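You operate a simulated robot arm through the tools that you are given. There is no shell and no other tool.

You run a simulated robot arm. Do the job below in one go: nothing can be reset, and whatever is moved stays where it is left.

TASK
Square up the 50 pcs stack in the stack holder and lock it.
Fine: on the end table; run both slides in till the sheets lie even, then turn the holder knob; leave the other stack.

Only the result counts: the job must be done as asked and must still hold three seconds after the hand-in. Knocking over, shifting, dropping, spilling or breaking anything else fails it. Flat cloth is picked up by pressing the open fingertips on it (5 to 10 N) and closing them slowly along it; thin cloth reads only 2 to 8 mm in the jaws.

THE ROBOT
A 7-joint arm with a two-finger parallel gripper, fixed in place. Base frame: the origin is at the foot of the arm, x ahead of it, y to its left, z up; the work surface is at about z = 0.84. Readings come in m, rad, newtons and seconds.
Its first joint turns from -2.897 to 2.897 rad. Payload 4.4 kg.
The TCP is the grasp point between the finger pads, 0.023 m short of the fingertips. In the tool frame z runs along the fingers and y along their closing line. The gripper opens to 0.094 m. The fingers are 0.038 m wide and 0.01 m thick; the gripper's body (0.054 by 0.096 m) begins 0.039 m behind the TCP.
Orientation is that of the tool frame in the base frame, as a unit quaternion [w, x, y, z]. With the fingers straight down and closing along the base's y, the tool's x points along the base's -x, its y along +y and its z along -z.

THE INTERFACE
- The arm moves only by the tool jog_arm. Its argument "plan" is text: rows parted by semicolons, each of 6 numbers parted by spaces: the shift along the base's x, y, z in units of 20 mm (1.0 is 20 mm), then the turn, a rotation vector about the base's x, y, z in units of 6 degrees (1.0 is 6 degrees). In form: tx ty tz rx ry rz; .... A call has 1 to 20 rows; each row shifts and turns the commanded pose from where the row before left it. "jaw" is the finger opening in m, from 0 to 0.094, set as the call begins (left out, the last holds). A call with a number of a shift or a turn outside -1 to 1 is refused whole. Rows are played at 5 a second. More than 0.05 m and 0.15 rad between two rows, or a gripper value outside its range, and nothing of the call is played. A pose out of reach is approached as far as the arm can. The call stops where the force on the tool passes 60 N (or 10 N more than at its start, if that is more) or the arm is blocked; 0.2 s more then pass. The fingers move at their own pace (about 0.108 m/s each) and stop on an object; they squeeze with about 22 N. The grip force told is the motor's: it shows also when the fingers shut on nothing. Time passes only in rows, and 0.2 s behind the last, so rows that do not move let the fingers close. The reply holds the time, the measured pose of the TCP, the force on the tool along the base axes, the opening and the grip force, in the units named above and with some noise, with the torque about the TCP (base axes, N m) and any sound that the robot's microphone picked up.
- Cameras (640 x 400 px; columns grow to the right, rows downward): "scene" is fixed at [0.2193, 0.4999, 1.5563]; the picture's right is [-0.21, -0.98, 0.00], its down [-0.85, 0.19, -0.49] and it looks along [0.48, -0.10, -0.87] (base axes); focal length 371 px, centre (320, 200). "wrist" rides on the gripper at [0.086, 0.016, -0.074] in the tool frame; the picture's right is [-0.18, 0.98, 0.00], its down [-0.58, -0.11, -0.81] and it looks along [-0.79, -0.15, 0.59] (tool axes); focal length 243 px, centre (320, 200). There is no depth. A picture from a camera that has moved, and an enlarged one, comes with that camera's place and axes in the base frame and with its lens.
- snapshot(camera): a new picture of that camera. No time passes.
- enlarge(camera, box): a new picture of the part [left, top, right, bottom] of that camera's present view, enlarged. No time passes.
- close_job(): hands the job in; it is judged then, once.

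Places have to be worked out from the pictures, the camera data and where the tool is seen. Open the gripper and draw the arm clear of the work before you hand the job in, unless the task says otherwise.

The tools are called after "Emit:" as a command line: name --argument value ..., lists and objects as JSON in quotes. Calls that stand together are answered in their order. jog_arm: Moves the arm, as the interface text tells. Its arguments: {"type":"object","properties":{"plan":{"type":"string"},"jaw":{"type":"number"}},"required":["plan"]} The other tools are called the same way: snapshot (camera) takes a picture; enlarge (camera, box) takes an enlarged picture of a part of a camera's view; close_job () hands the job in.

At the start:

```text
time: 0.0
ee_pos: [0.5619, 0.226, 1.0967]
tcp_rot: [0.0, 0.0, 1.0, 0.001]
force: [0.4, -0.4, -0.5]
ft_torque: [0.01, 0.01, -0.03]
opening: 0.0938
finger_force: 0.0
```

scene: 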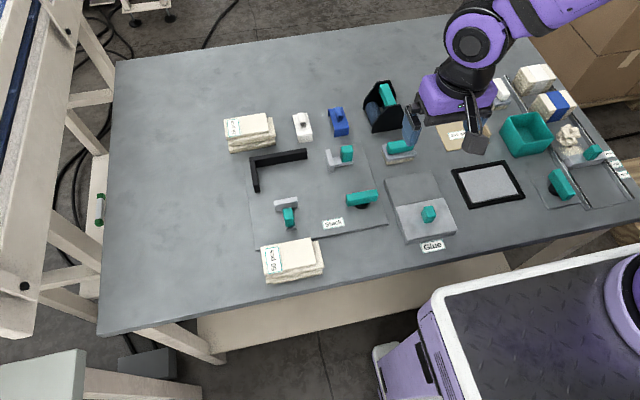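
wrist: 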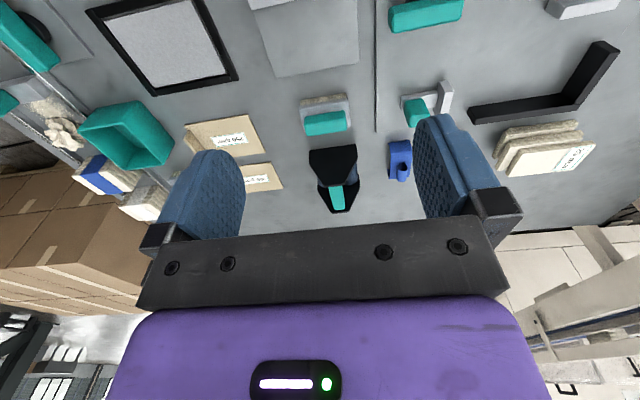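

The scene shows a stack holder with a black L fence, two teal-handled slides and a teal knob, with two stacks nearby. I'll enlarge the pictures to read the labels and shapes.

Emit:
enlarge --camera "scene" --box '[220, 90, 400, 202]'

Emit:
enlarge --camera "scene" --box '[230, 175, 410, 287]'

Emit:
enlarge --camera "scene" --box '[380, 70, 640, 232]'

Emit:
enlarge --camera "wrist" --box '[240, 0, 640, 250]'

```text
3.56 times, centred on (310, 146) of scene
camera zoom: at [0.2193, 0.4999, 1.5563], right [-0.21, -0.98, 0.0], down [-0.85, 0.19, -0.49], along [0.48, -0.1, -0.87], focal length 1318 px, centre (356, 392)
```

zoom: 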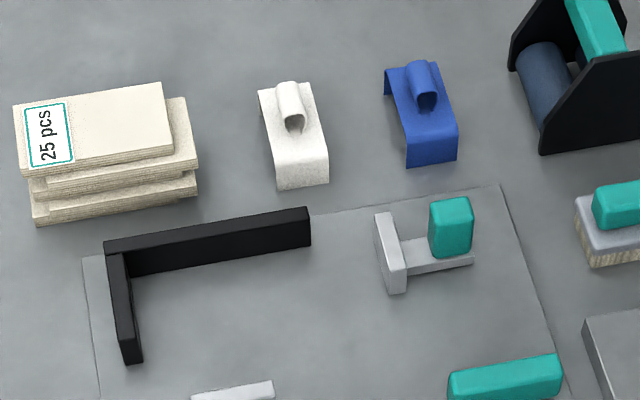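

```text
3.56 times, centred on (320, 231) of scene
camera zoom: at [0.2193, 0.4999, 1.5563], right [-0.21, -0.98, 0.0], down [-0.85, 0.19, -0.49], along [0.48, -0.1, -0.87], focal length 1318 px, centre (320, 90)
```

zoom: 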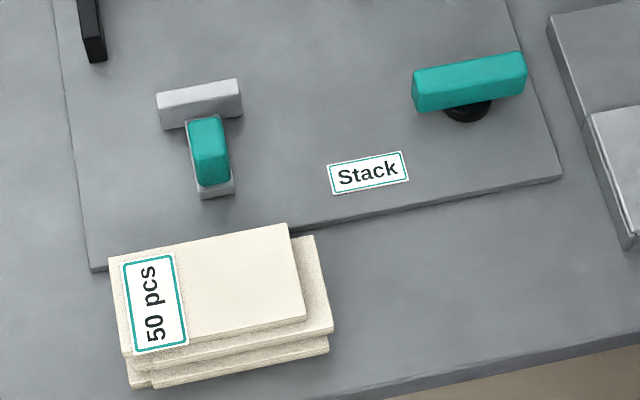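

```text
2.46 times, centred on (510, 151) of scene
camera zoom: at [0.2193, 0.4999, 1.5563], right [-0.21, -0.98, 0.0], down [-0.85, 0.19, -0.49], along [0.48, -0.1, -0.87], focal length 912 px, centre (-148, 321)
```

zoom: 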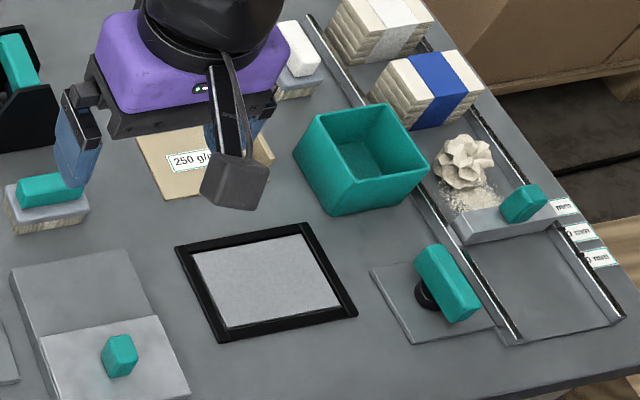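

```text
1.60 times, centred on (440, 125) of wrist
camera zoom: at [0.475, 0.2429, 1.1721], right [0.18, 0.98, 0.0], down [0.58, -0.11, 0.81], along [0.79, -0.15, -0.59], focal length 388 px, centre (128, 320)
```

zoom: 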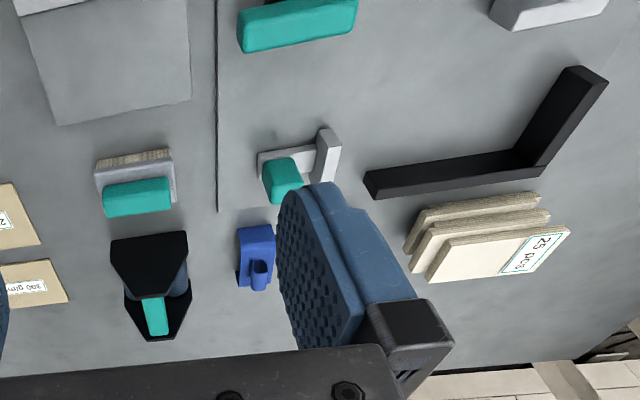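

The 50 pcs stack lies at about (0.486, 0.505), outside the holder. The fence inner faces are near x=0.724 and y=0.54, and the slide faces near x=0.617 and y=0.379. I'll move above the stack with the tool yawed +90°, so the jaws close along x, and look closer.

Emit:
jog_arm --plan "-0.253 0.55 -0.15 0 0 1;-0.253 0.55 -0.15 0 0 1;-0.253 0.55 -0.15 0 0 1;-0.253 0.55 -0.15 0 0 1;-0.253 0.55 -0.15 0 0 1;-0.253 0.55 -0.15 0 0 1;-0.253 0.55 -0.15 0 0 1;-0.253 0.55 -0.15 0 0 1;-0.253 0.55 -0.15 0 0 1;-0.253 0.55 -0.15 0 0 1;-0.253 0.55 -0.15 0 0 1;-0.253 0.55 -0.15 0 0 1;-0.253 0.55 -0.15 0 0 1;-0.253 0.55 -0.15 0 0 1;-0.253 0.55 -0.15 0 0 1;0 0 0 0 0 0" --jaw 0.094

Emit:
snapshot --camera "wrist"

Emit:
snapshot --camera "scene"

```text
time: 3.4
ee_pos: [0.4847, 0.3907, 1.0536]
tcp_rot: [-0.001, 0.708, -0.707, -0.001]
force: [0.3, -0.1, -0.8]
ft_torque: [-0.01, 0.04, 0.03]
opening: 0.0939
finger_force: 0.1
```

```text
taken
camera wrist: at [0.4678, 0.3052, 1.1276], right [-0.98, 0.18, 0.0], down [0.11, 0.58, 0.81], along [0.15, 0.79, -0.59], focal length 243 px, centre (320, 200)
```

wrist: 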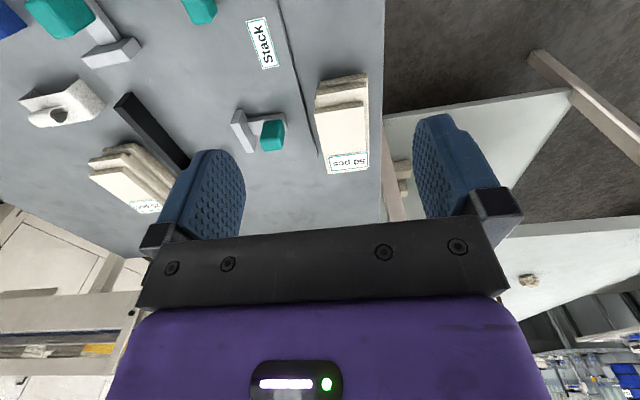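

```text
taken
```

scene: 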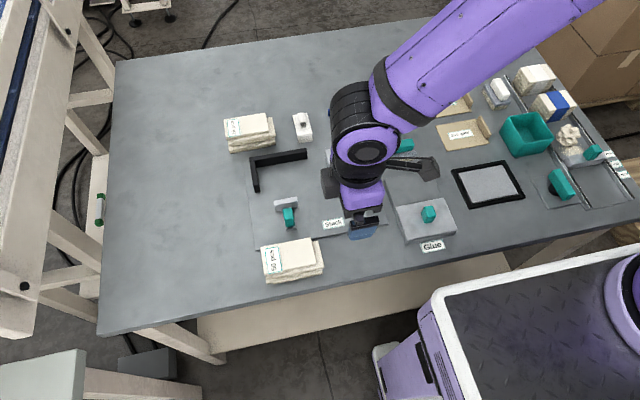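

The stack shows clearly from here. I'll lower behind it to see the layer heights and offsets from a lower angle.

Emit:
jog_arm --plan "-0.1 -0.3 -1 0 0 0;-0.1 -0.3 -1 0 0 0;-0.1 -0.3 -1 0 0 0;-0.1 -0.3 -1 0 0 0;-0.1 -0.3 -1 0 0 0;-0.1 -0.3 -1 0 0 0;0 0 0 0 0 0"

Emit:
snapshot --camera "wrist"

Emit:
enlarge --camera "wrist" --box '[240, 100, 400, 200]'

Emit:
enlarge --camera "scene" --box '[250, 230, 340, 286]'

```text
time: 5.0
ee_pos: [0.4717, 0.3577, 0.9327]
tcp_rot: [0.0, 0.707, -0.707, 0.0]
force: [0.6, 0.4, 0.9]
ft_torque: [-0.02, 0.02, 0.01]
opening: 0.0938
finger_force: 0.0
```

```text
taken
camera wrist: at [0.4548, 0.2706, 1.0081], right [-0.98, 0.18, 0.0], down [0.11, 0.58, 0.81], along [0.15, 0.79, -0.59], focal length 243 px, centre (320, 200)
```

wrist: 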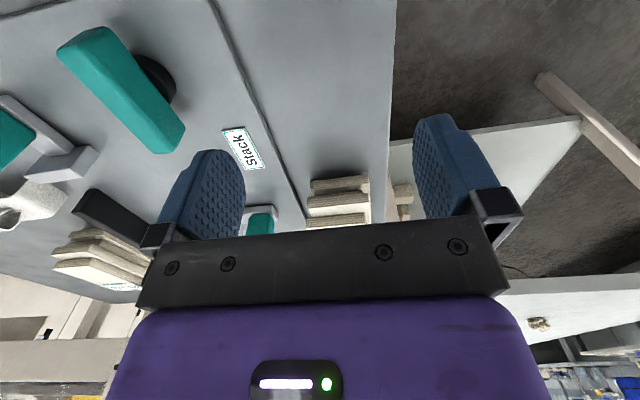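

```text
4.00 times, centred on (320, 150) of wrist
camera zoom: at [0.4548, 0.2706, 1.0081], right [-0.98, 0.18, 0.0], down [0.11, 0.58, 0.81], along [0.15, 0.79, -0.59], focal length 970 px, centre (320, 400)
```

zoom: 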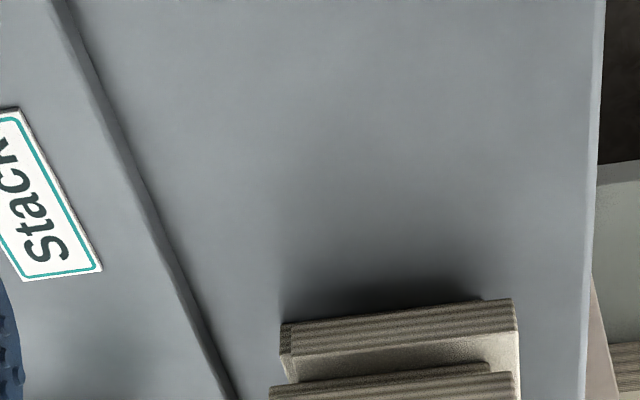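

```text
7.11 times, centred on (295, 258) of scene
camera zoom: at [0.2193, 0.4999, 1.5563], right [-0.21, -0.98, 0.0], down [-0.85, 0.19, -0.49], along [0.48, -0.1, -0.87], focal length 2635 px, centre (498, -212)
```

zoom: 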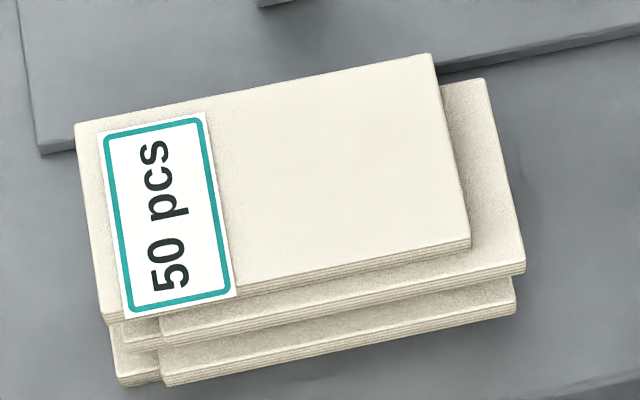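

The layering isn't clear yet, so I'll enlarge the stack in the wrist view.

Emit:
enlarge --camera "wrist" --box '[290, 165, 400, 235]'

```text
5.71 times, centred on (345, 200) of wrist
camera zoom: at [0.4548, 0.2706, 1.0081], right [-0.98, 0.18, 0.0], down [0.11, 0.58, 0.81], along [0.15, 0.79, -0.59], focal length 1386 px, centre (177, 200)
```

zoom: 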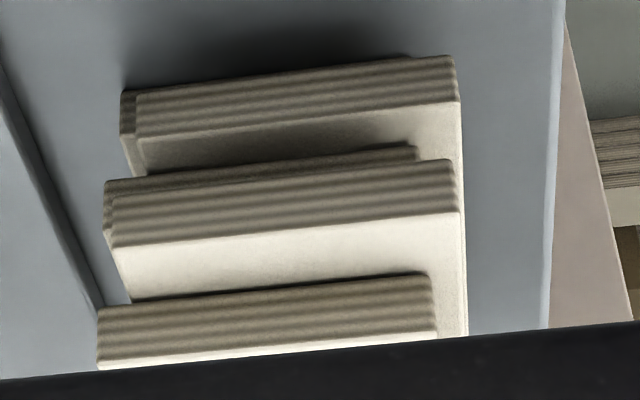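

The stack is five slabs, about 5 cm high. It spans roughly x 0.442–0.507 and y 0.443–0.556, with its top near z 0.89. I'll move above its centre and check alignment before descending.

Emit:
jog_arm --plan "0 0 1 0 0 0;0 0 0.3 0 0 0;0 1 0 0 0 0;0 1 0 0 0 0;0 1 0 0 0 0;0 1 0 0 0 0;0 1 0 0 0 0;0 1 0 0 0 0;0.05 1 0 0 0 0;0 0 0 0 0 0" --jaw 0.08

Emit:
snapshot --camera "wrist"

Emit:
snapshot --camera "scene"

```text
time: 7.2
ee_pos: [0.4733, 0.4953, 0.9592]
tcp_rot: [0.0, 0.707, -0.707, -0.001]
force: [0.8, 0.5, -0.4]
ft_torque: [0.04, -0.01, 0.02]
opening: 0.0799
finger_force: 0.0
```

```text
taken
camera wrist: at [0.4574, 0.4096, 1.0336], right [-0.98, 0.18, 0.0], down [0.11, 0.58, 0.81], along [0.15, 0.79, -0.59], focal length 243 px, centre (320, 200)
```

wrist: 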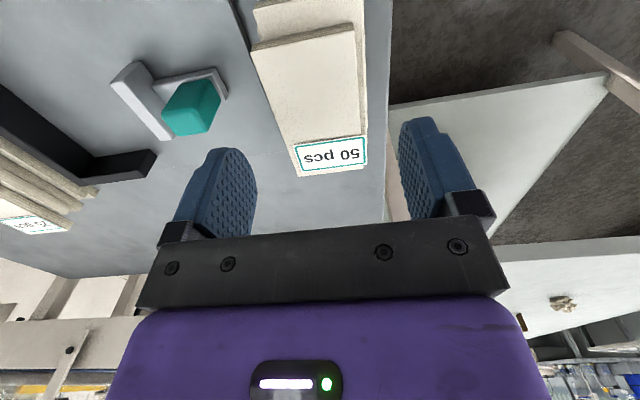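

```text
taken
```

scene: 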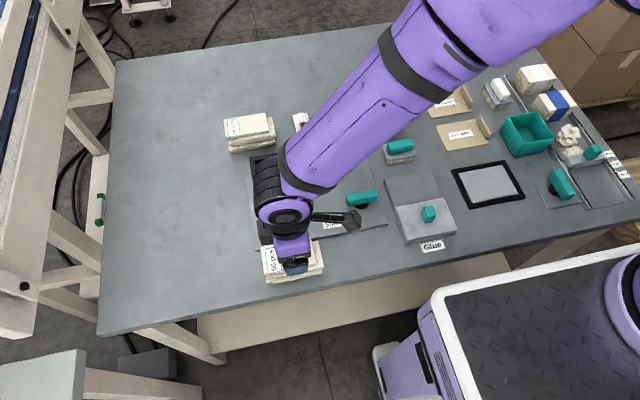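

The wrist view puts the top sheet at x≈0.447–0.507, so the jaws are centred on it. I'll descend to tip height of about 0.857 and check again.

Emit:
jog_arm --plan "0 0.2 -0.5 0 0 0;0 0 -0.7 0 0 0;0 0 -0.7 0 0 0;0 0 -0.7 0 0 0;0 0 -0.7 0 0 0;0 0 -0.6 0 0 0;0 0 0 0 0 0"

Emit:
snapshot --camera "wrist"

Emit:
enlarge --camera "scene" --box '[230, 205, 360, 287]'

```text
time: 8.8
ee_pos: [0.4729, 0.4988, 0.88]
tcp_rot: [0.001, -0.707, 0.707, -0.001]
force: [0.0, 0.2, 0.2]
ft_torque: [-0.02, -0.05, 0.0]
opening: 0.0799
finger_force: 0.0
```

```text
taken
camera wrist: at [0.4575, 0.4132, 0.9553], right [-0.98, 0.18, 0.0], down [0.11, 0.58, 0.81], along [0.15, 0.79, -0.59], focal length 243 px, centre (320, 200)
```

wrist: 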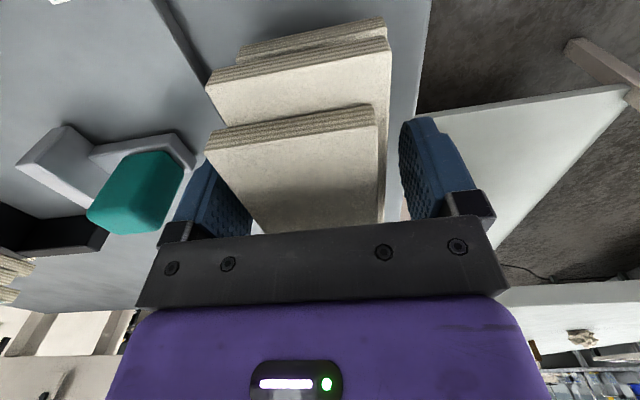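

```text
4.88 times, centred on (295, 246) of scene
camera zoom: at [0.2193, 0.4999, 1.5563], right [-0.21, -0.98, 0.0], down [-0.85, 0.19, -0.49], along [0.48, -0.1, -0.87], focal length 1808 px, centre (442, -24)
```

zoom: 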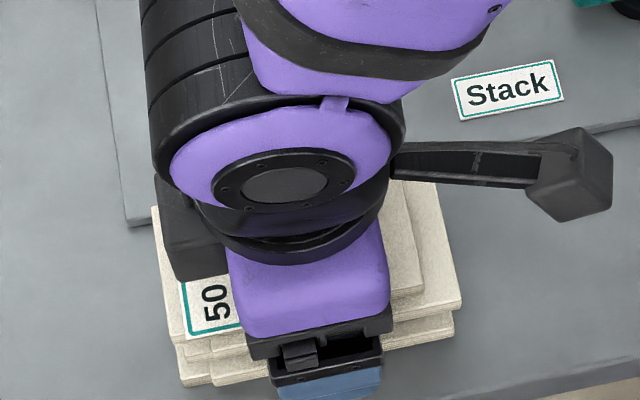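

There's no contact and the fingers straddle the stack. I'll lower the tips to about 3 mm above the table, in small steps.

Emit:
jog_arm --plan "-0.05 0 -0.2 0 0 0;0 0 -0.2 0 0 0;0 0 -0.15 0 0 0;0 0 -0.12 0 0 0;0 0 0 0 0 0"

```text
time: 10.0
ee_pos: [0.4736, 0.5006, 0.8705]
tcp_rot: [0.002, -0.706, 0.708, 0.001]
force: [-2.3, -10.4, 47.9]
ft_torque: [-0.65, -2.26, -0.51]
opening: 0.079
finger_force: 0.0
```

The 48 N push comes from the far finger, which landed on the holder plate's edge at tip z≈0.847. I'll back up a few millimetres and read the pose.

Emit:
jog_arm --plan "-0.02 0 0.2 0 0 0;0 0 0 0 0 0"

Emit:
snapshot --camera "wrist"

```text
time: 10.6
ee_pos: [0.4742, 0.4992, 0.8702]
tcp_rot: [0.0, -0.707, 0.707, 0.0]
force: [1.5, 0.8, 18.6]
ft_torque: [-0.04, -0.9, 0.13]
opening: 0.0803
finger_force: 0.6
```

```text
taken
camera wrist: at [0.4573, 0.4134, 0.9452], right [-0.98, 0.18, 0.0], down [0.11, 0.58, 0.81], along [0.15, 0.79, -0.59], focal length 243 px, centre (320, 200)
```

wrist: 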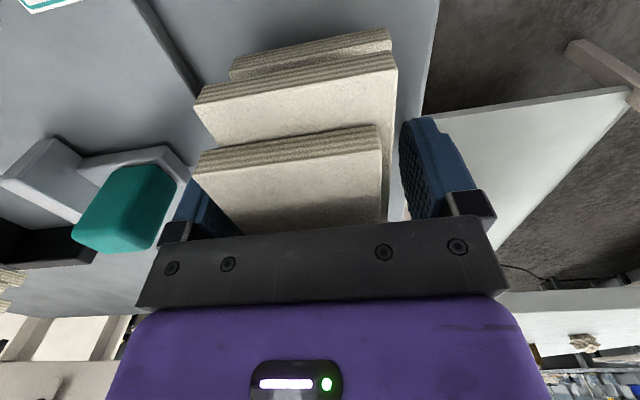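

About 19 N still presses on the plate edge. I'll lift another 2 mm to unload it, then close in the same call, because near the edge the tips still overlap the bottom slab.

Emit:
jog_arm --plan "-0.05 0 0.09 0 0 0;0 0 0 0 0 0"

```text
time: 11.2
ee_pos: [0.473, 0.4992, 0.873]
tcp_rot: [-0.001, -0.707, 0.707, -0.001]
force: [-0.3, 0.3, 0.5]
ft_torque: [0.0, -0.01, -0.02]
opening: 0.08
finger_force: 0.0
```

The tool is free now. Narrowing the jaws to 0.071 should bring the far finger clear of the plate edge without disturbing the stack.

Emit:
jog_arm --plan "0 0 0 0 0 0;0 0 0 0 0 0;0 0 0 0 0 0" --jaw 0.071

Emit:
snapshot --camera "wrist"

```text
time: 12.0
ee_pos: [0.4733, 0.4993, 0.8731]
tcp_rot: [0.0, 0.708, -0.707, 0.0]
force: [-0.2, -0.4, 0.4]
ft_torque: [-0.01, -0.01, 0.02]
opening: 0.0711
finger_force: 0.1
```

```text
taken
camera wrist: at [0.4561, 0.4135, 0.9473], right [-0.98, 0.18, 0.0], down [0.11, 0.58, 0.81], along [0.15, 0.79, -0.59], focal length 243 px, centre (320, 200)
```

wrist: 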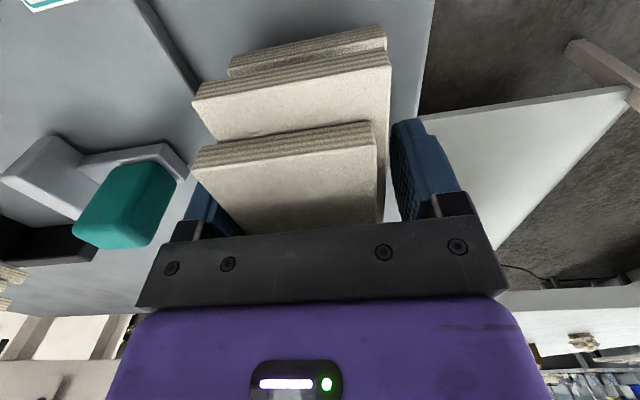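

The fingers are at 0.071 with no contact force. Now I'll lower about 6 mm.

Emit:
jog_arm --plan "0 0 -0.1 0 0 0;0 0 -0.1 0 0 0;0 0 -0.1 0 0 0;0 0 0 0 0 0"

```text
time: 13.0
ee_pos: [0.4725, 0.4978, 0.8671]
tcp_rot: [0.0, 0.707, -0.707, 0.0]
force: [-0.5, -0.1, 0.3]
ft_torque: [-0.01, -0.01, -0.03]
opening: 0.0708
finger_force: 0.1
```

The tips are clear at z≈0.844. I'll go 1 mm lower and close on the stack.

Emit:
jog_arm --plan "0 0 -0.05 0 0 0;0 0 0 0 0 0"

Emit:
jog_arm --plan "0 0 0 0 0 0;0 0 0 0 0 0;0 0 0 0 0 0;0 0 0 0 0 0" --jaw 0.05

Emit:
snapshot --camera "wrist"

```text
time: 13.6
ee_pos: [0.4719, 0.4986, 0.8665]
tcp_rot: [0.0, 0.707, -0.707, 0.0]
force: [-0.4, 0.4, -0.1]
ft_torque: [0.01, 0.0, -0.01]
opening: 0.0712
finger_force: 0.1
```

```text
time: 14.6
ee_pos: [0.4714, 0.498, 0.8659]
tcp_rot: [0.0, -0.707, 0.707, 0.0]
force: [0.3, -0.5, 0.1]
ft_torque: [0.01, 0.0, -0.01]
opening: 0.0559
finger_force: 21.6
```

```text
taken
camera wrist: at [0.456, 0.4134, 0.9405], right [-0.98, 0.18, 0.0], down [0.11, 0.58, 0.81], along [0.15, 0.79, -0.59], focal length 243 px, centre (320, 200)
```

wrist: 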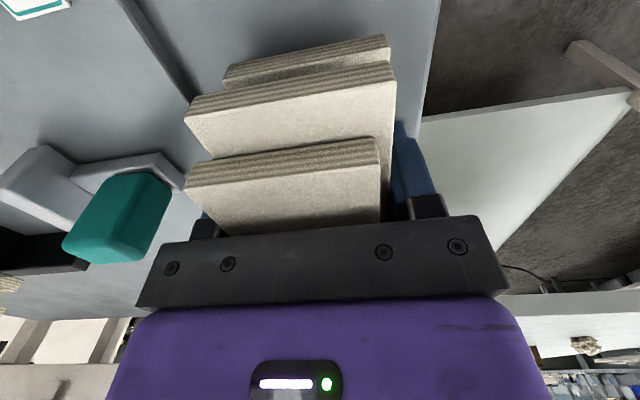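

The jaws stopped at 0.056 with 21.6 N, so the stack is gripped as one body. I'll lift it straight up 0.1 m.

Emit:
jog_arm --plan "0 0 0.3 0 0 0;0 0 0.5 0 0 0;0 0 0.7 0 0 0;0 0 0.7 0 0 0;0 0 0.7 0 0 0;0 0 0.7 0 0 0;0 0 0.7 0 0 0;0 0 0.7 0 0 0;0 0 0 0 0 0"

Emit:
snapshot --camera "wrist"

Emit:
snapshot --camera "scene"

```text
time: 16.6
ee_pos: [0.4712, 0.4987, 0.966]
tcp_rot: [0.0, 0.708, -0.706, 0.0]
force: [0.5, -0.3, -1.0]
ft_torque: [-0.01, 0.02, -0.02]
opening: 0.0557
finger_force: 22.0
```

```text
taken
camera wrist: at [0.4544, 0.4134, 1.0406], right [-0.98, 0.18, 0.0], down [0.11, 0.58, 0.81], along [0.15, 0.79, -0.59], focal length 243 px, centre (320, 200)
```

wrist: 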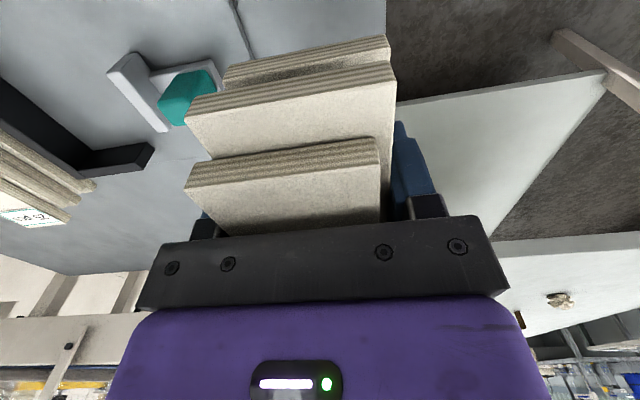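

```text
taken
```

scene: 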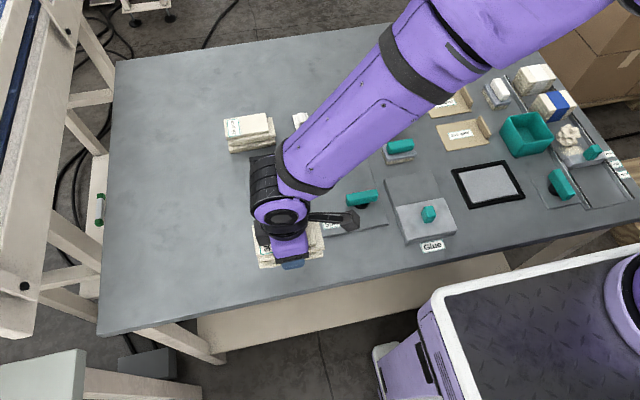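

The stack is lifted and stable. I'll carry it at this height over to (0.672, 0.465), above the gap between the fence and the slides.

Emit:
jog_arm --plan "0.5 -0.1 0 0 0 0;0.8 -0.15 0 0 0 0;0.9 -0.15 0 0 0 0;0.9 -0.15 0 0 0 0;0.9 -0.15 0 0 0 0;0.9 -0.15 0 0 0 0;0.9 -0.15 0 0 0 0;0.9 -0.15 0 0 0 0;0.9 -0.15 0 0 0 0;0.9 -0.15 0 0 0 0;0.9 -0.15 0 0 0 0;0.64 -0.08 0 0 0 0;0 0 0 0 0 0"

Emit:
snapshot --camera "wrist"

Emit:
snapshot --camera "scene"

Emit:
enlarge --camera "scene" --box '[230, 130, 400, 236]'

```text
time: 19.4
ee_pos: [0.6739, 0.4657, 0.9652]
tcp_rot: [0.0, 0.707, -0.707, 0.0]
force: [0.4, 0.1, -0.8]
ft_torque: [-0.01, -0.04, -0.01]
opening: 0.0557
finger_force: 21.9
```

```text
taken
camera wrist: at [0.6565, 0.3797, 1.0393], right [-0.98, 0.18, 0.0], down [0.11, 0.58, 0.81], along [0.15, 0.79, -0.59], focal length 243 px, centre (320, 200)
```

wrist: 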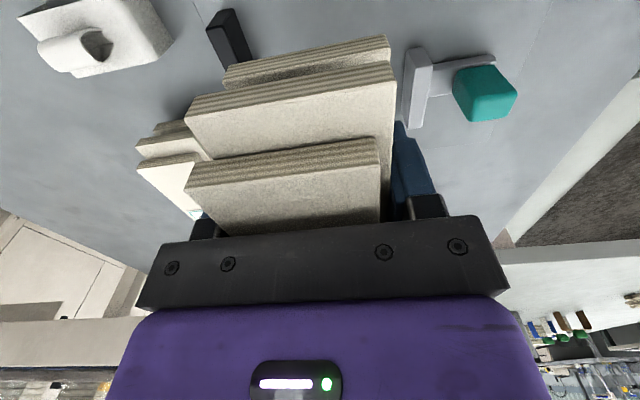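

```text
taken
```

scene: 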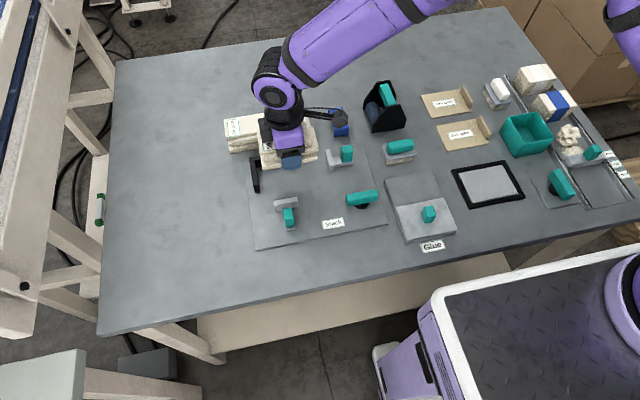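

```text
3.76 times, centred on (315, 183) of scene
camera zoom: at [0.2193, 0.4999, 1.5563], right [-0.21, -0.98, 0.0], down [-0.85, 0.19, -0.49], along [0.48, -0.1, -0.87], focal length 1395 px, centre (339, 264)
```

zoom: 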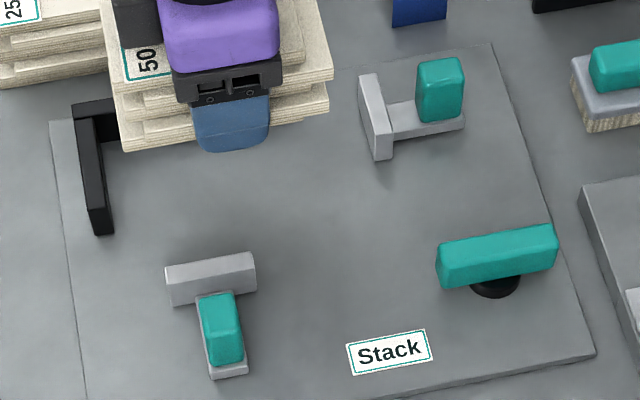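

I'll cross-check the fence and the near pusher positions in the wrist view before lowering.

Emit:
enlarge --camera "wrist" --box '[180, 0, 300, 75]'

Emit:
enlarge --camera "wrist" --box '[380, 20, 540, 140]'

```text
5.33 times, centred on (240, 38) of wrist
camera zoom: at [0.6565, 0.3797, 1.0393], right [-0.98, 0.18, 0.0], down [0.11, 0.58, 0.81], along [0.15, 0.79, -0.59], focal length 1294 px, centre (747, 1067)
```

zoom: 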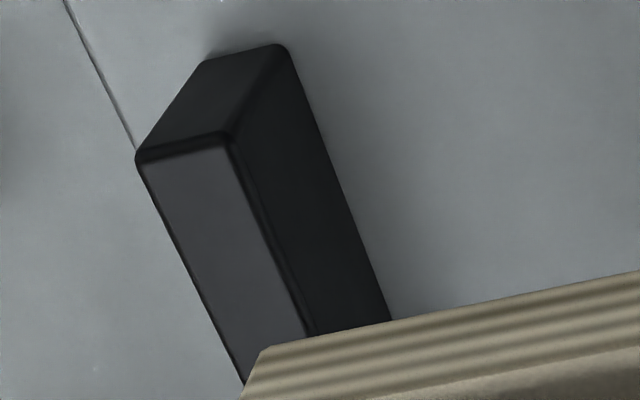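

```text
3.33 times, centred on (460, 80) of wrist
camera zoom: at [0.6565, 0.3797, 1.0393], right [-0.98, 0.18, 0.0], down [0.11, 0.58, 0.81], along [0.15, 0.79, -0.59], focal length 809 px, centre (-147, 600)
```

zoom: 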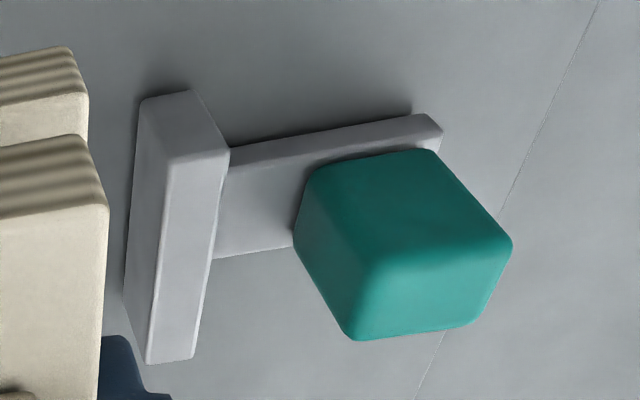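

The readings agree: fence inner face at x≈0.721 with its top at z≈0.878, and near pusher face at x≈0.610. I'll centre at x≈0.666 and lower to just above the plate.

Emit:
jog_arm --plan "-0.35 0 0 0 0 0;0 0 -0.6 0 0 0;0 0 -0.8 0 0 0;0 0 -0.8 0 0 0;0 0 -0.8 0 0 0;0 0 -0.8 0 0 0;0 0 -0.5 0 0 0;0 0 0 0 0 0"

Emit:
enlarge --camera "scene" --box '[230, 130, 400, 236]'

Emit:
snapshot --camera "wrist"

```text
time: 21.2
ee_pos: [0.6653, 0.4658, 0.8819]
tcp_rot: [0.0, -0.706, 0.708, 0.0]
force: [-0.2, 0.0, -1.7]
ft_torque: [-0.03, 0.0, 0.02]
opening: 0.0559
finger_force: 22.2
```

```text
3.76 times, centred on (315, 183) of scene
camera zoom: at [0.2193, 0.4999, 1.5563], right [-0.21, -0.98, 0.0], down [-0.85, 0.19, -0.49], along [0.48, -0.1, -0.87], focal length 1395 px, centre (339, 264)
```

zoom: 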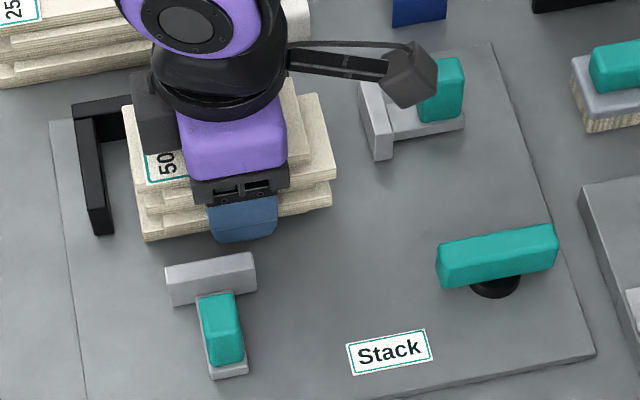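

```text
taken
camera wrist: at [0.6496, 0.38, 0.956], right [-0.98, 0.18, 0.0], down [0.11, 0.58, 0.81], along [0.15, 0.79, -0.59], focal length 243 px, centre (320, 200)
```

wrist: 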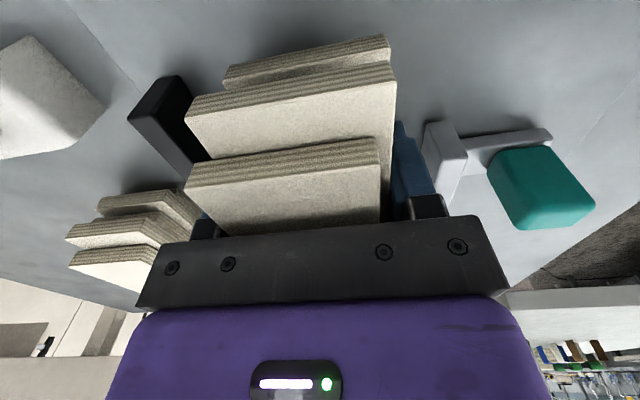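

The stack hovers over the pocket with room on all sides. I'll lower it in small steps to contact.

Emit:
jog_arm --plan "0 0 -0.15 0 0 0;0 0 -0.1 0 0 0;0 0 -0.05 0 0 0;0 0 0 0 0 0"

```text
time: 22.2
ee_pos: [0.6655, 0.4645, 0.8756]
tcp_rot: [0.001, -0.707, 0.707, 0.0]
force: [-0.5, -0.3, -0.8]
ft_torque: [0.01, -0.01, 0.0]
opening: 0.0559
finger_force: 22.0
```

Still no contact at TCP 0.8756. I'll step down further.

Emit:
jog_arm --plan "0 0 -0.05 0 0 0;0 0 -0.05 0 0 0;0 0 0 0 0 0"

```text
time: 23.0
ee_pos: [0.6662, 0.4647, 0.8736]
tcp_rot: [-0.001, 0.707, -0.707, 0.0]
force: [-1.1, -4.7, 18.2]
ft_torque: [-0.14, 0.13, 0.02]
opening: 0.0559
finger_force: 22.0
```

The stack is on the plate, with 18 N pressing. I'll ease off slightly, open the jaws to 0.068 and check.

Emit:
jog_arm --plan "0 0 0.03 0 0 0;0 0 0 0 0 0"

Emit:
jog_arm --plan "0 0 0 0 0 0;0 0 0 0 0 0" --jaw 0.068

Emit:
jog_arm --plan "0 0 0.2 0 0 0;0 0 0.5 0 0 0;0 0 0.8 0 0 0;0 0 0.8 0 0 0;0 0 0.8 0 0 0;0 0 0.9 0 0 0;0 0 0 0 0 0"

Emit:
enlarge --camera "scene" --box '[230, 130, 400, 236]'

Emit:
snapshot --camera "wrist"

```text
time: 23.6
ee_pos: [0.6658, 0.4655, 0.8734]
tcp_rot: [0.001, -0.707, 0.708, 0.0]
force: [4.3, -3.4, 19.7]
ft_torque: [0.05, 0.06, 0.05]
opening: 0.0563
finger_force: 22.1
```

```text
time: 24.2
ee_pos: [0.6646, 0.4653, 0.8727]
tcp_rot: [0.0, 0.707, -0.707, 0.0]
force: [0.2, -0.3, 0.0]
ft_torque: [0.01, 0.03, 0.0]
opening: 0.0679
finger_force: 0.1
```

```text
time: 25.8
ee_pos: [0.665, 0.4654, 0.9523]
tcp_rot: [0.001, 0.707, -0.707, 0.001]
force: [0.0, -0.6, 0.9]
ft_torque: [0.05, 0.03, -0.01]
opening: 0.0679
finger_force: 0.2
```

```text
3.76 times, centred on (315, 183) of scene
camera zoom: at [0.2193, 0.4999, 1.5563], right [-0.21, -0.98, 0.0], down [-0.85, 0.19, -0.49], along [0.48, -0.1, -0.87], focal length 1395 px, centre (339, 264)
```

zoom: 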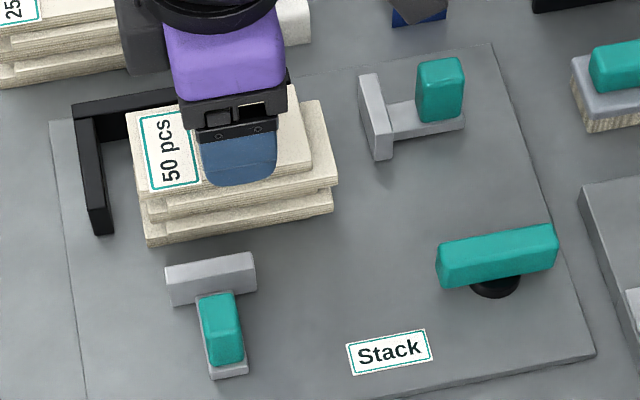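

```text
taken
camera wrist: at [0.6492, 0.3788, 1.0265], right [-0.98, 0.18, 0.0], down [0.11, 0.58, 0.81], along [0.15, 0.79, -0.59], focal length 243 px, centre (320, 200)
```

wrist: 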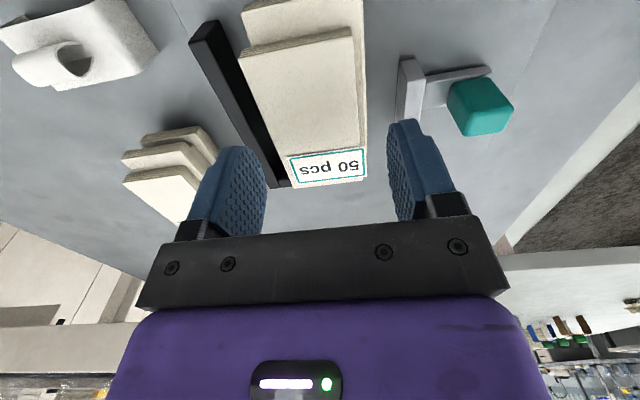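

The stack stands in the pocket. The near slide's handle is at about (0.556, 0.489), some 40 mm long in x, with its top at z≈0.896. I'll move above it with jaws at 0.054 and check.

Emit:
jog_arm --plan "-0.7 0.2 0 0 0 0;-0.9 0.2 0 0 0 0;-0.9 0.2 0 0 0 0;-0.9 0.2 0 0 0 0;-0.9 0.2 0 0 0 0;-0.9 0.18 0 0 0 0;-0.25 0 0 0 0 0;0 0 0 0 0 0" --jaw 0.054

Emit:
snapshot --camera "wrist"

Emit:
enlarge --camera "scene" --box '[230, 130, 400, 236]'

```text
time: 27.6
ee_pos: [0.5563, 0.4862, 0.9523]
tcp_rot: [0.0, 0.707, -0.707, 0.0]
force: [0.3, 0.0, -0.6]
ft_torque: [0.01, -0.01, 0.01]
opening: 0.054
finger_force: 0.1
```

```text
taken
camera wrist: at [0.5401, 0.4016, 1.0271], right [-0.98, 0.18, 0.0], down [0.11, 0.58, 0.81], along [0.15, 0.79, -0.59], focal length 243 px, centre (320, 200)
```

wrist: 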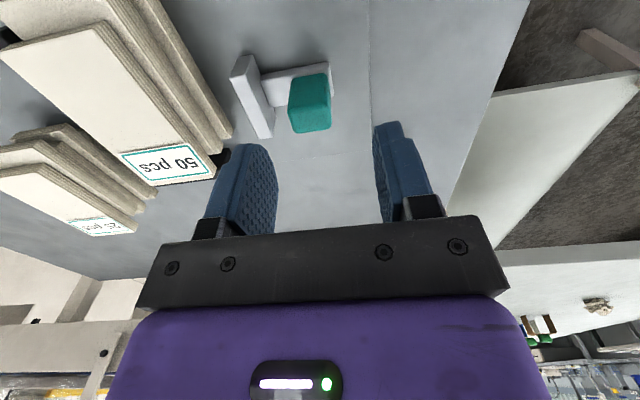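

```text
3.76 times, centred on (315, 183) of scene
camera zoom: at [0.2193, 0.4999, 1.5563], right [-0.21, -0.98, 0.0], down [-0.85, 0.19, -0.49], along [0.48, -0.1, -0.87], focal length 1395 px, centre (339, 264)
```

zoom: 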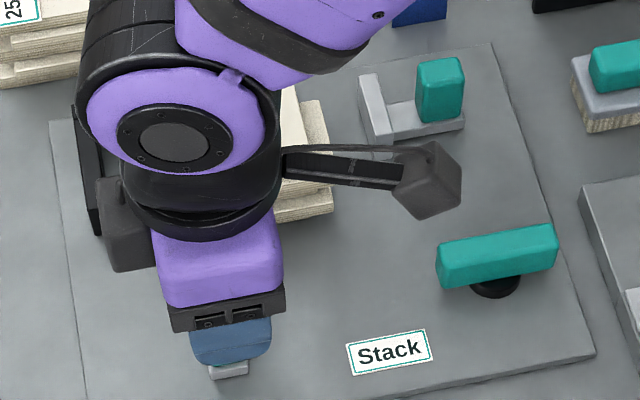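

I'll enlarge the handle in the wrist view to verify its position.

Emit:
enlarge --camera "wrist" --box '[220, 40, 380, 140]'

```text
4.00 times, centred on (300, 90) of wrist
camera zoom: at [0.5401, 0.4016, 1.0271], right [-0.98, 0.18, 0.0], down [0.11, 0.58, 0.81], along [0.15, 0.79, -0.59], focal length 970 px, centre (400, 640)
```

zoom: 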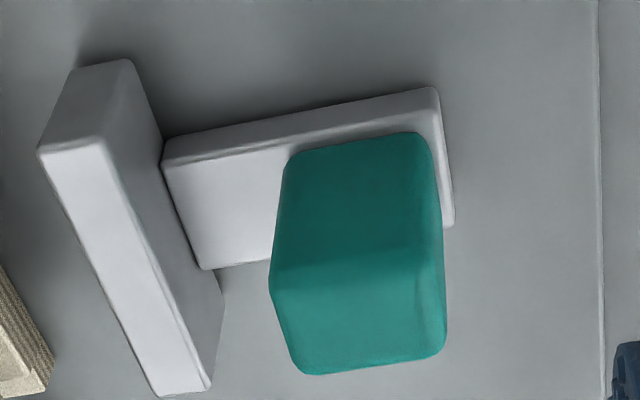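

The wrist view refines the handle top to x 0.549–0.576, y≈0.483–0.501, with the pusher back at x≈0.598. I'll narrow the jaws to 0.040, recentre and descend to tip z≈0.873.

Emit:
jog_arm --plan "0.3 0.28 0 0 0 0;0 0 -0.6 0 0 0;0 0 -0.8 0 0 0;0 0 -0.8 0 0 0;0 0 -0.3 0 0 0;0 0 -0.3 0 0 0;0 0 0 0 0 0" --jaw 0.04

Emit:
snapshot --camera "wrist"

```text
time: 29.2
ee_pos: [0.5626, 0.4947, 0.8974]
tcp_rot: [0.0, 0.707, -0.707, 0.0]
force: [-0.4, 0.3, 0.6]
ft_torque: [0.02, 0.02, 0.01]
opening: 0.0401
finger_force: 0.1
```

```text
taken
camera wrist: at [0.5463, 0.4092, 0.9717], right [-0.98, 0.18, 0.0], down [0.11, 0.58, 0.81], along [0.15, 0.79, -0.59], focal length 243 px, centre (320, 200)
```

wrist: 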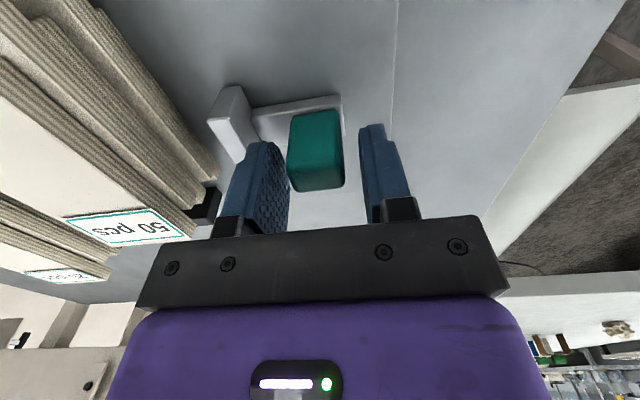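

The fingers straddle the handle cleanly, so I'll close on it.

Emit:
jog_arm --plan "0 0 0 0 0 0;0 0 0 0 0 0;0 0 0 0 0 0" --jaw 0.015

Emit:
snapshot --camera "wrist"

```text
time: 30.0
ee_pos: [0.5636, 0.4945, 0.8976]
tcp_rot: [0.0, 0.707, -0.707, 0.0]
force: [7.8, 2.2, -3.3]
ft_torque: [0.35, 0.0, 0.34]
opening: 0.0262
finger_force: 45.5
```

```text
taken
camera wrist: at [0.547, 0.4092, 0.9716], right [-0.98, 0.18, 0.0], down [0.11, 0.58, 0.81], along [0.15, 0.79, -0.59], focal length 243 px, centre (320, 200)
```

wrist: 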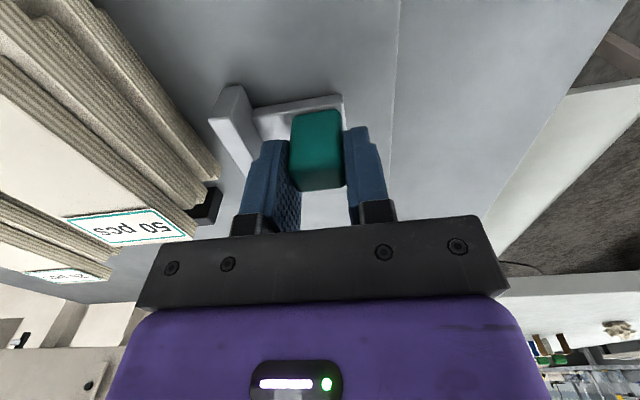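

The handle is gripped at 26 mm. I'll drive the slide toward +x gently, 40 mm first.

Emit:
jog_arm --plan "0.15 0 0 0 0 0;0.2 0 0 0 0 0;0.2 0 0 0 0 0;0.2 0 0 0 0 0;0.2 0 0 0 0 0;0.2 0 0 0 0 0;0.2 0 0 0 0 0;0.2 0 0 0 0 0;0.2 0 0 0 0 0;0.2 0 0 0 0 0;0 0 0 0 0 0"

Emit:
snapshot --camera "wrist"

Emit:
enlarge --camera "scene" --box '[230, 130, 400, 236]'

```text
time: 32.4
ee_pos: [0.6011, 0.495, 0.8976]
tcp_rot: [0.0, -0.707, 0.707, 0.0]
force: [-0.2, 12.9, 17.1]
ft_torque: [-1.05, 0.23, 0.06]
opening: 0.0258
finger_force: 45.2
```

```text
taken
camera wrist: at [0.5846, 0.4091, 0.9716], right [-0.98, 0.18, 0.0], down [0.11, 0.58, 0.81], along [0.15, 0.79, -0.59], focal length 243 px, centre (320, 200)
```

wrist: 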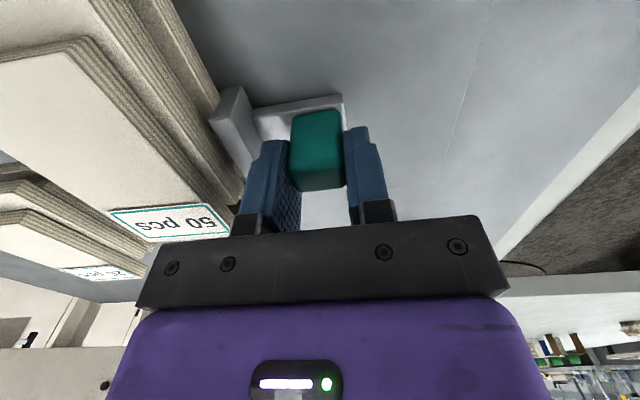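

```text
3.76 times, centred on (315, 183) of scene
camera zoom: at [0.2193, 0.4999, 1.5563], right [-0.21, -0.98, 0.0], down [-0.85, 0.19, -0.49], along [0.48, -0.1, -0.87], focal length 1395 px, centre (339, 264)
```

zoom: 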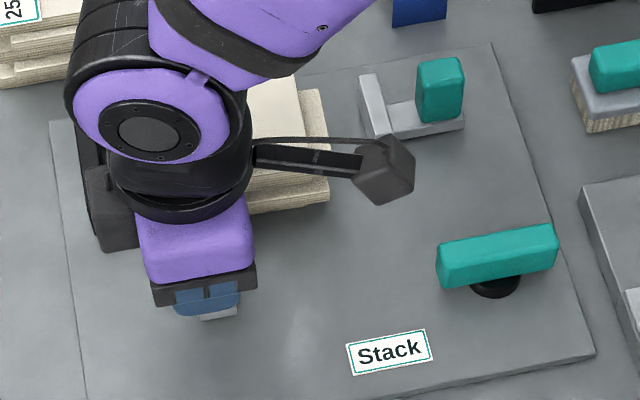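

The slide has moved 38 mm and reached the stack. Some side load has built up (12.9 N in y, 17 N in z), so I'll ease that slightly and continue in with fine steps.

Emit:
jog_arm --plan "0.1 0.02 0.03 0 0 0;0.1 0 0 0 0 0;0.1 0 0 0 0 0;0.1 0 0 0 0 0;0.1 0 0 0 0 0;0 0 0 0 0 0"

```text
time: 33.8
ee_pos: [0.6118, 0.4946, 0.8978]
tcp_rot: [0.0, -0.707, 0.707, 0.0]
force: [0.1, 0.9, 9.2]
ft_torque: [1.31, -0.08, 0.02]
opening: 0.0257
finger_force: 45.2
```

Travel is 48 mm and I expect about 55. I'll continue at 1 mm per row and watch the x force.

Emit:
jog_arm --plan "0.05 0 0.01 0 0 0;0.05 0 0 0 0 0;0.05 0 0 0 0 0;0.05 0 0 0 0 0;0 0 0 0 0 0"

Emit:
enlarge --camera "scene" --box '[230, 130, 400, 236]'

```text
time: 35.0
ee_pos: [0.6147, 0.4942, 0.8984]
tcp_rot: [0.0, 0.707, -0.707, 0.0]
force: [-1.5, 5.2, 1.5]
ft_torque: [-0.11, -0.33, -0.12]
opening: 0.0258
finger_force: 45.2
```

```text
3.76 times, centred on (315, 183) of scene
camera zoom: at [0.2193, 0.4999, 1.5563], right [-0.21, -0.98, 0.0], down [-0.85, 0.19, -0.49], along [0.48, -0.1, -0.87], focal length 1395 px, centre (339, 264)
```

zoom: 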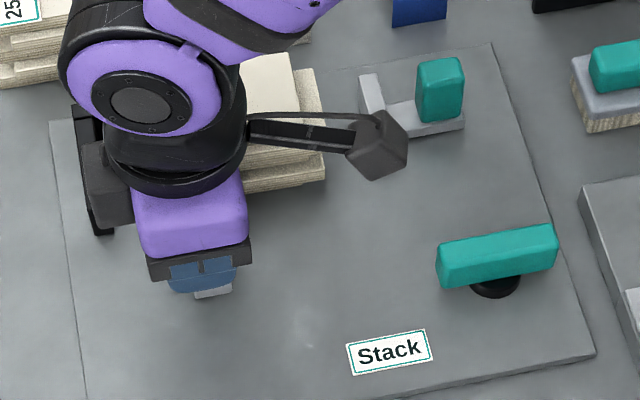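

Emit:
jog_arm --plan "0.05 0.01 0 0 0 0;0.05 0 0 0 0 0;0.05 0 0 0 0 0;0 0 0 0 0 0"

```text
time: 36.0
ee_pos: [0.6171, 0.495, 0.8981]
tcp_rot: [-0.001, -0.706, 0.708, 0.0]
force: [-12.8, -8.6, 5.0]
ft_torque: [0.98, 0.06, -0.06]
opening: 0.0261
finger_force: 44.9
```

The x force has reached -12.8 N, so the stack is probably meeting the fence. I'll press a touch more.

Emit:
jog_arm --plan "0.05 0 0 0 0 0;0.03 0 0 0 0 0;0 0 0 0 0 0"

Emit:
snapshot --camera "wrist"

Emit:
enlarge --camera "scene" --box '[230, 130, 400, 236]'

```text
time: 36.8
ee_pos: [0.617, 0.4947, 0.898]
tcp_rot: [-0.001, -0.707, 0.707, 0.0]
force: [-33.0, -12.7, -2.8]
ft_torque: [0.78, -0.06, -0.54]
opening: 0.026
finger_force: 45.2
```

```text
taken
camera wrist: at [0.6016, 0.4093, 0.9717], right [-0.98, 0.18, 0.0], down [0.11, 0.58, 0.81], along [0.15, 0.79, -0.59], focal length 243 px, centre (320, 200)
```

wrist: 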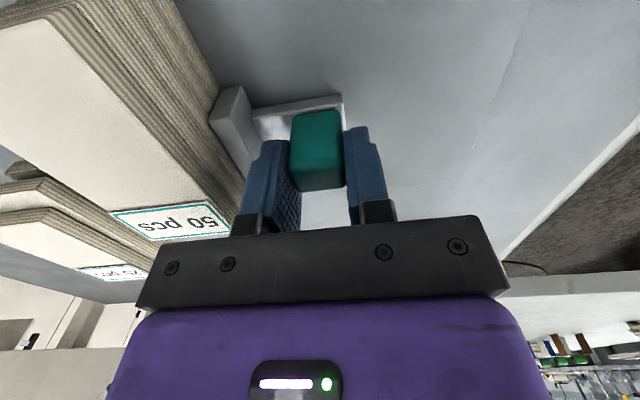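

```text
3.76 times, centred on (315, 183) of scene
camera zoom: at [0.2193, 0.4999, 1.5563], right [-0.21, -0.98, 0.0], down [-0.85, 0.19, -0.49], along [0.48, -0.1, -0.87], focal length 1395 px, centre (339, 264)
```

zoom: 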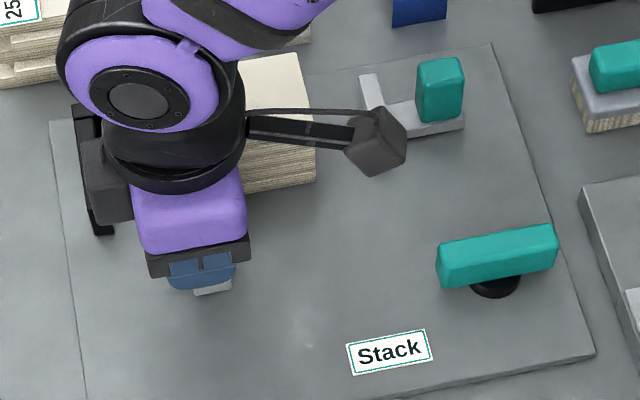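

The slide is hard in: -33 N with no further movement, and the sheets already look even. I'll ease off a little, open to 0.040 and lift away.

Emit:
jog_arm --plan "-0.04 0 0 0 0 0;0 0 0 0 0 0"

Emit:
jog_arm --plan "0 0 0 0 0 0;0 0 0 0 0 0" --jaw 0.04

Emit:
jog_arm --plan "0 0 0.4 0 0 0;0 0 0.8 0 0 0;0 0 0.8 0 0 0;0 0 0.8 0 0 0;0 0 0 0 0 0"

Emit:
snapshot --camera "wrist"

```text
time: 37.4
ee_pos: [0.6168, 0.4939, 0.8972]
tcp_rot: [0.001, 0.708, -0.707, 0.0]
force: [-34.1, -7.6, -6.9]
ft_torque: [-1.39, -0.02, -0.48]
opening: 0.0259
finger_force: 44.9
```

```text
time: 38.0
ee_pos: [0.6204, 0.4934, 0.8977]
tcp_rot: [0.0, -0.706, 0.708, 0.0]
force: [0.1, 0.4, -0.1]
ft_torque: [0.01, 0.0, -0.03]
opening: 0.0401
finger_force: 0.0
```

```text
time: 39.2
ee_pos: [0.6182, 0.495, 0.9514]
tcp_rot: [0.001, 0.707, -0.707, -0.001]
force: [0.8, -0.2, -0.6]
ft_torque: [0.0, 0.01, -0.01]
opening: 0.0401
finger_force: 0.1
```

```text
taken
camera wrist: at [0.6014, 0.4101, 1.0276], right [-0.98, 0.18, 0.0], down [0.11, 0.58, 0.81], along [0.15, 0.79, -0.59], focal length 243 px, centre (320, 200)
```

wrist: 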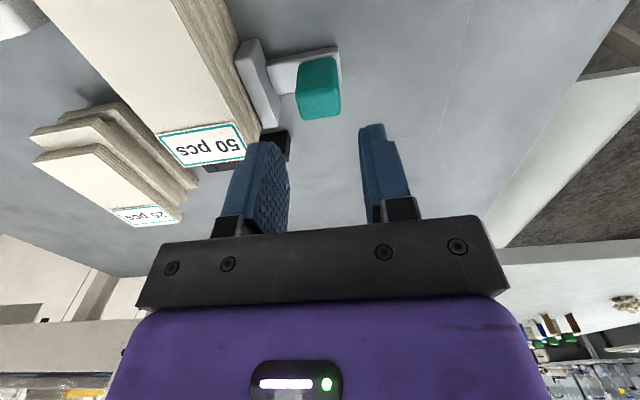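

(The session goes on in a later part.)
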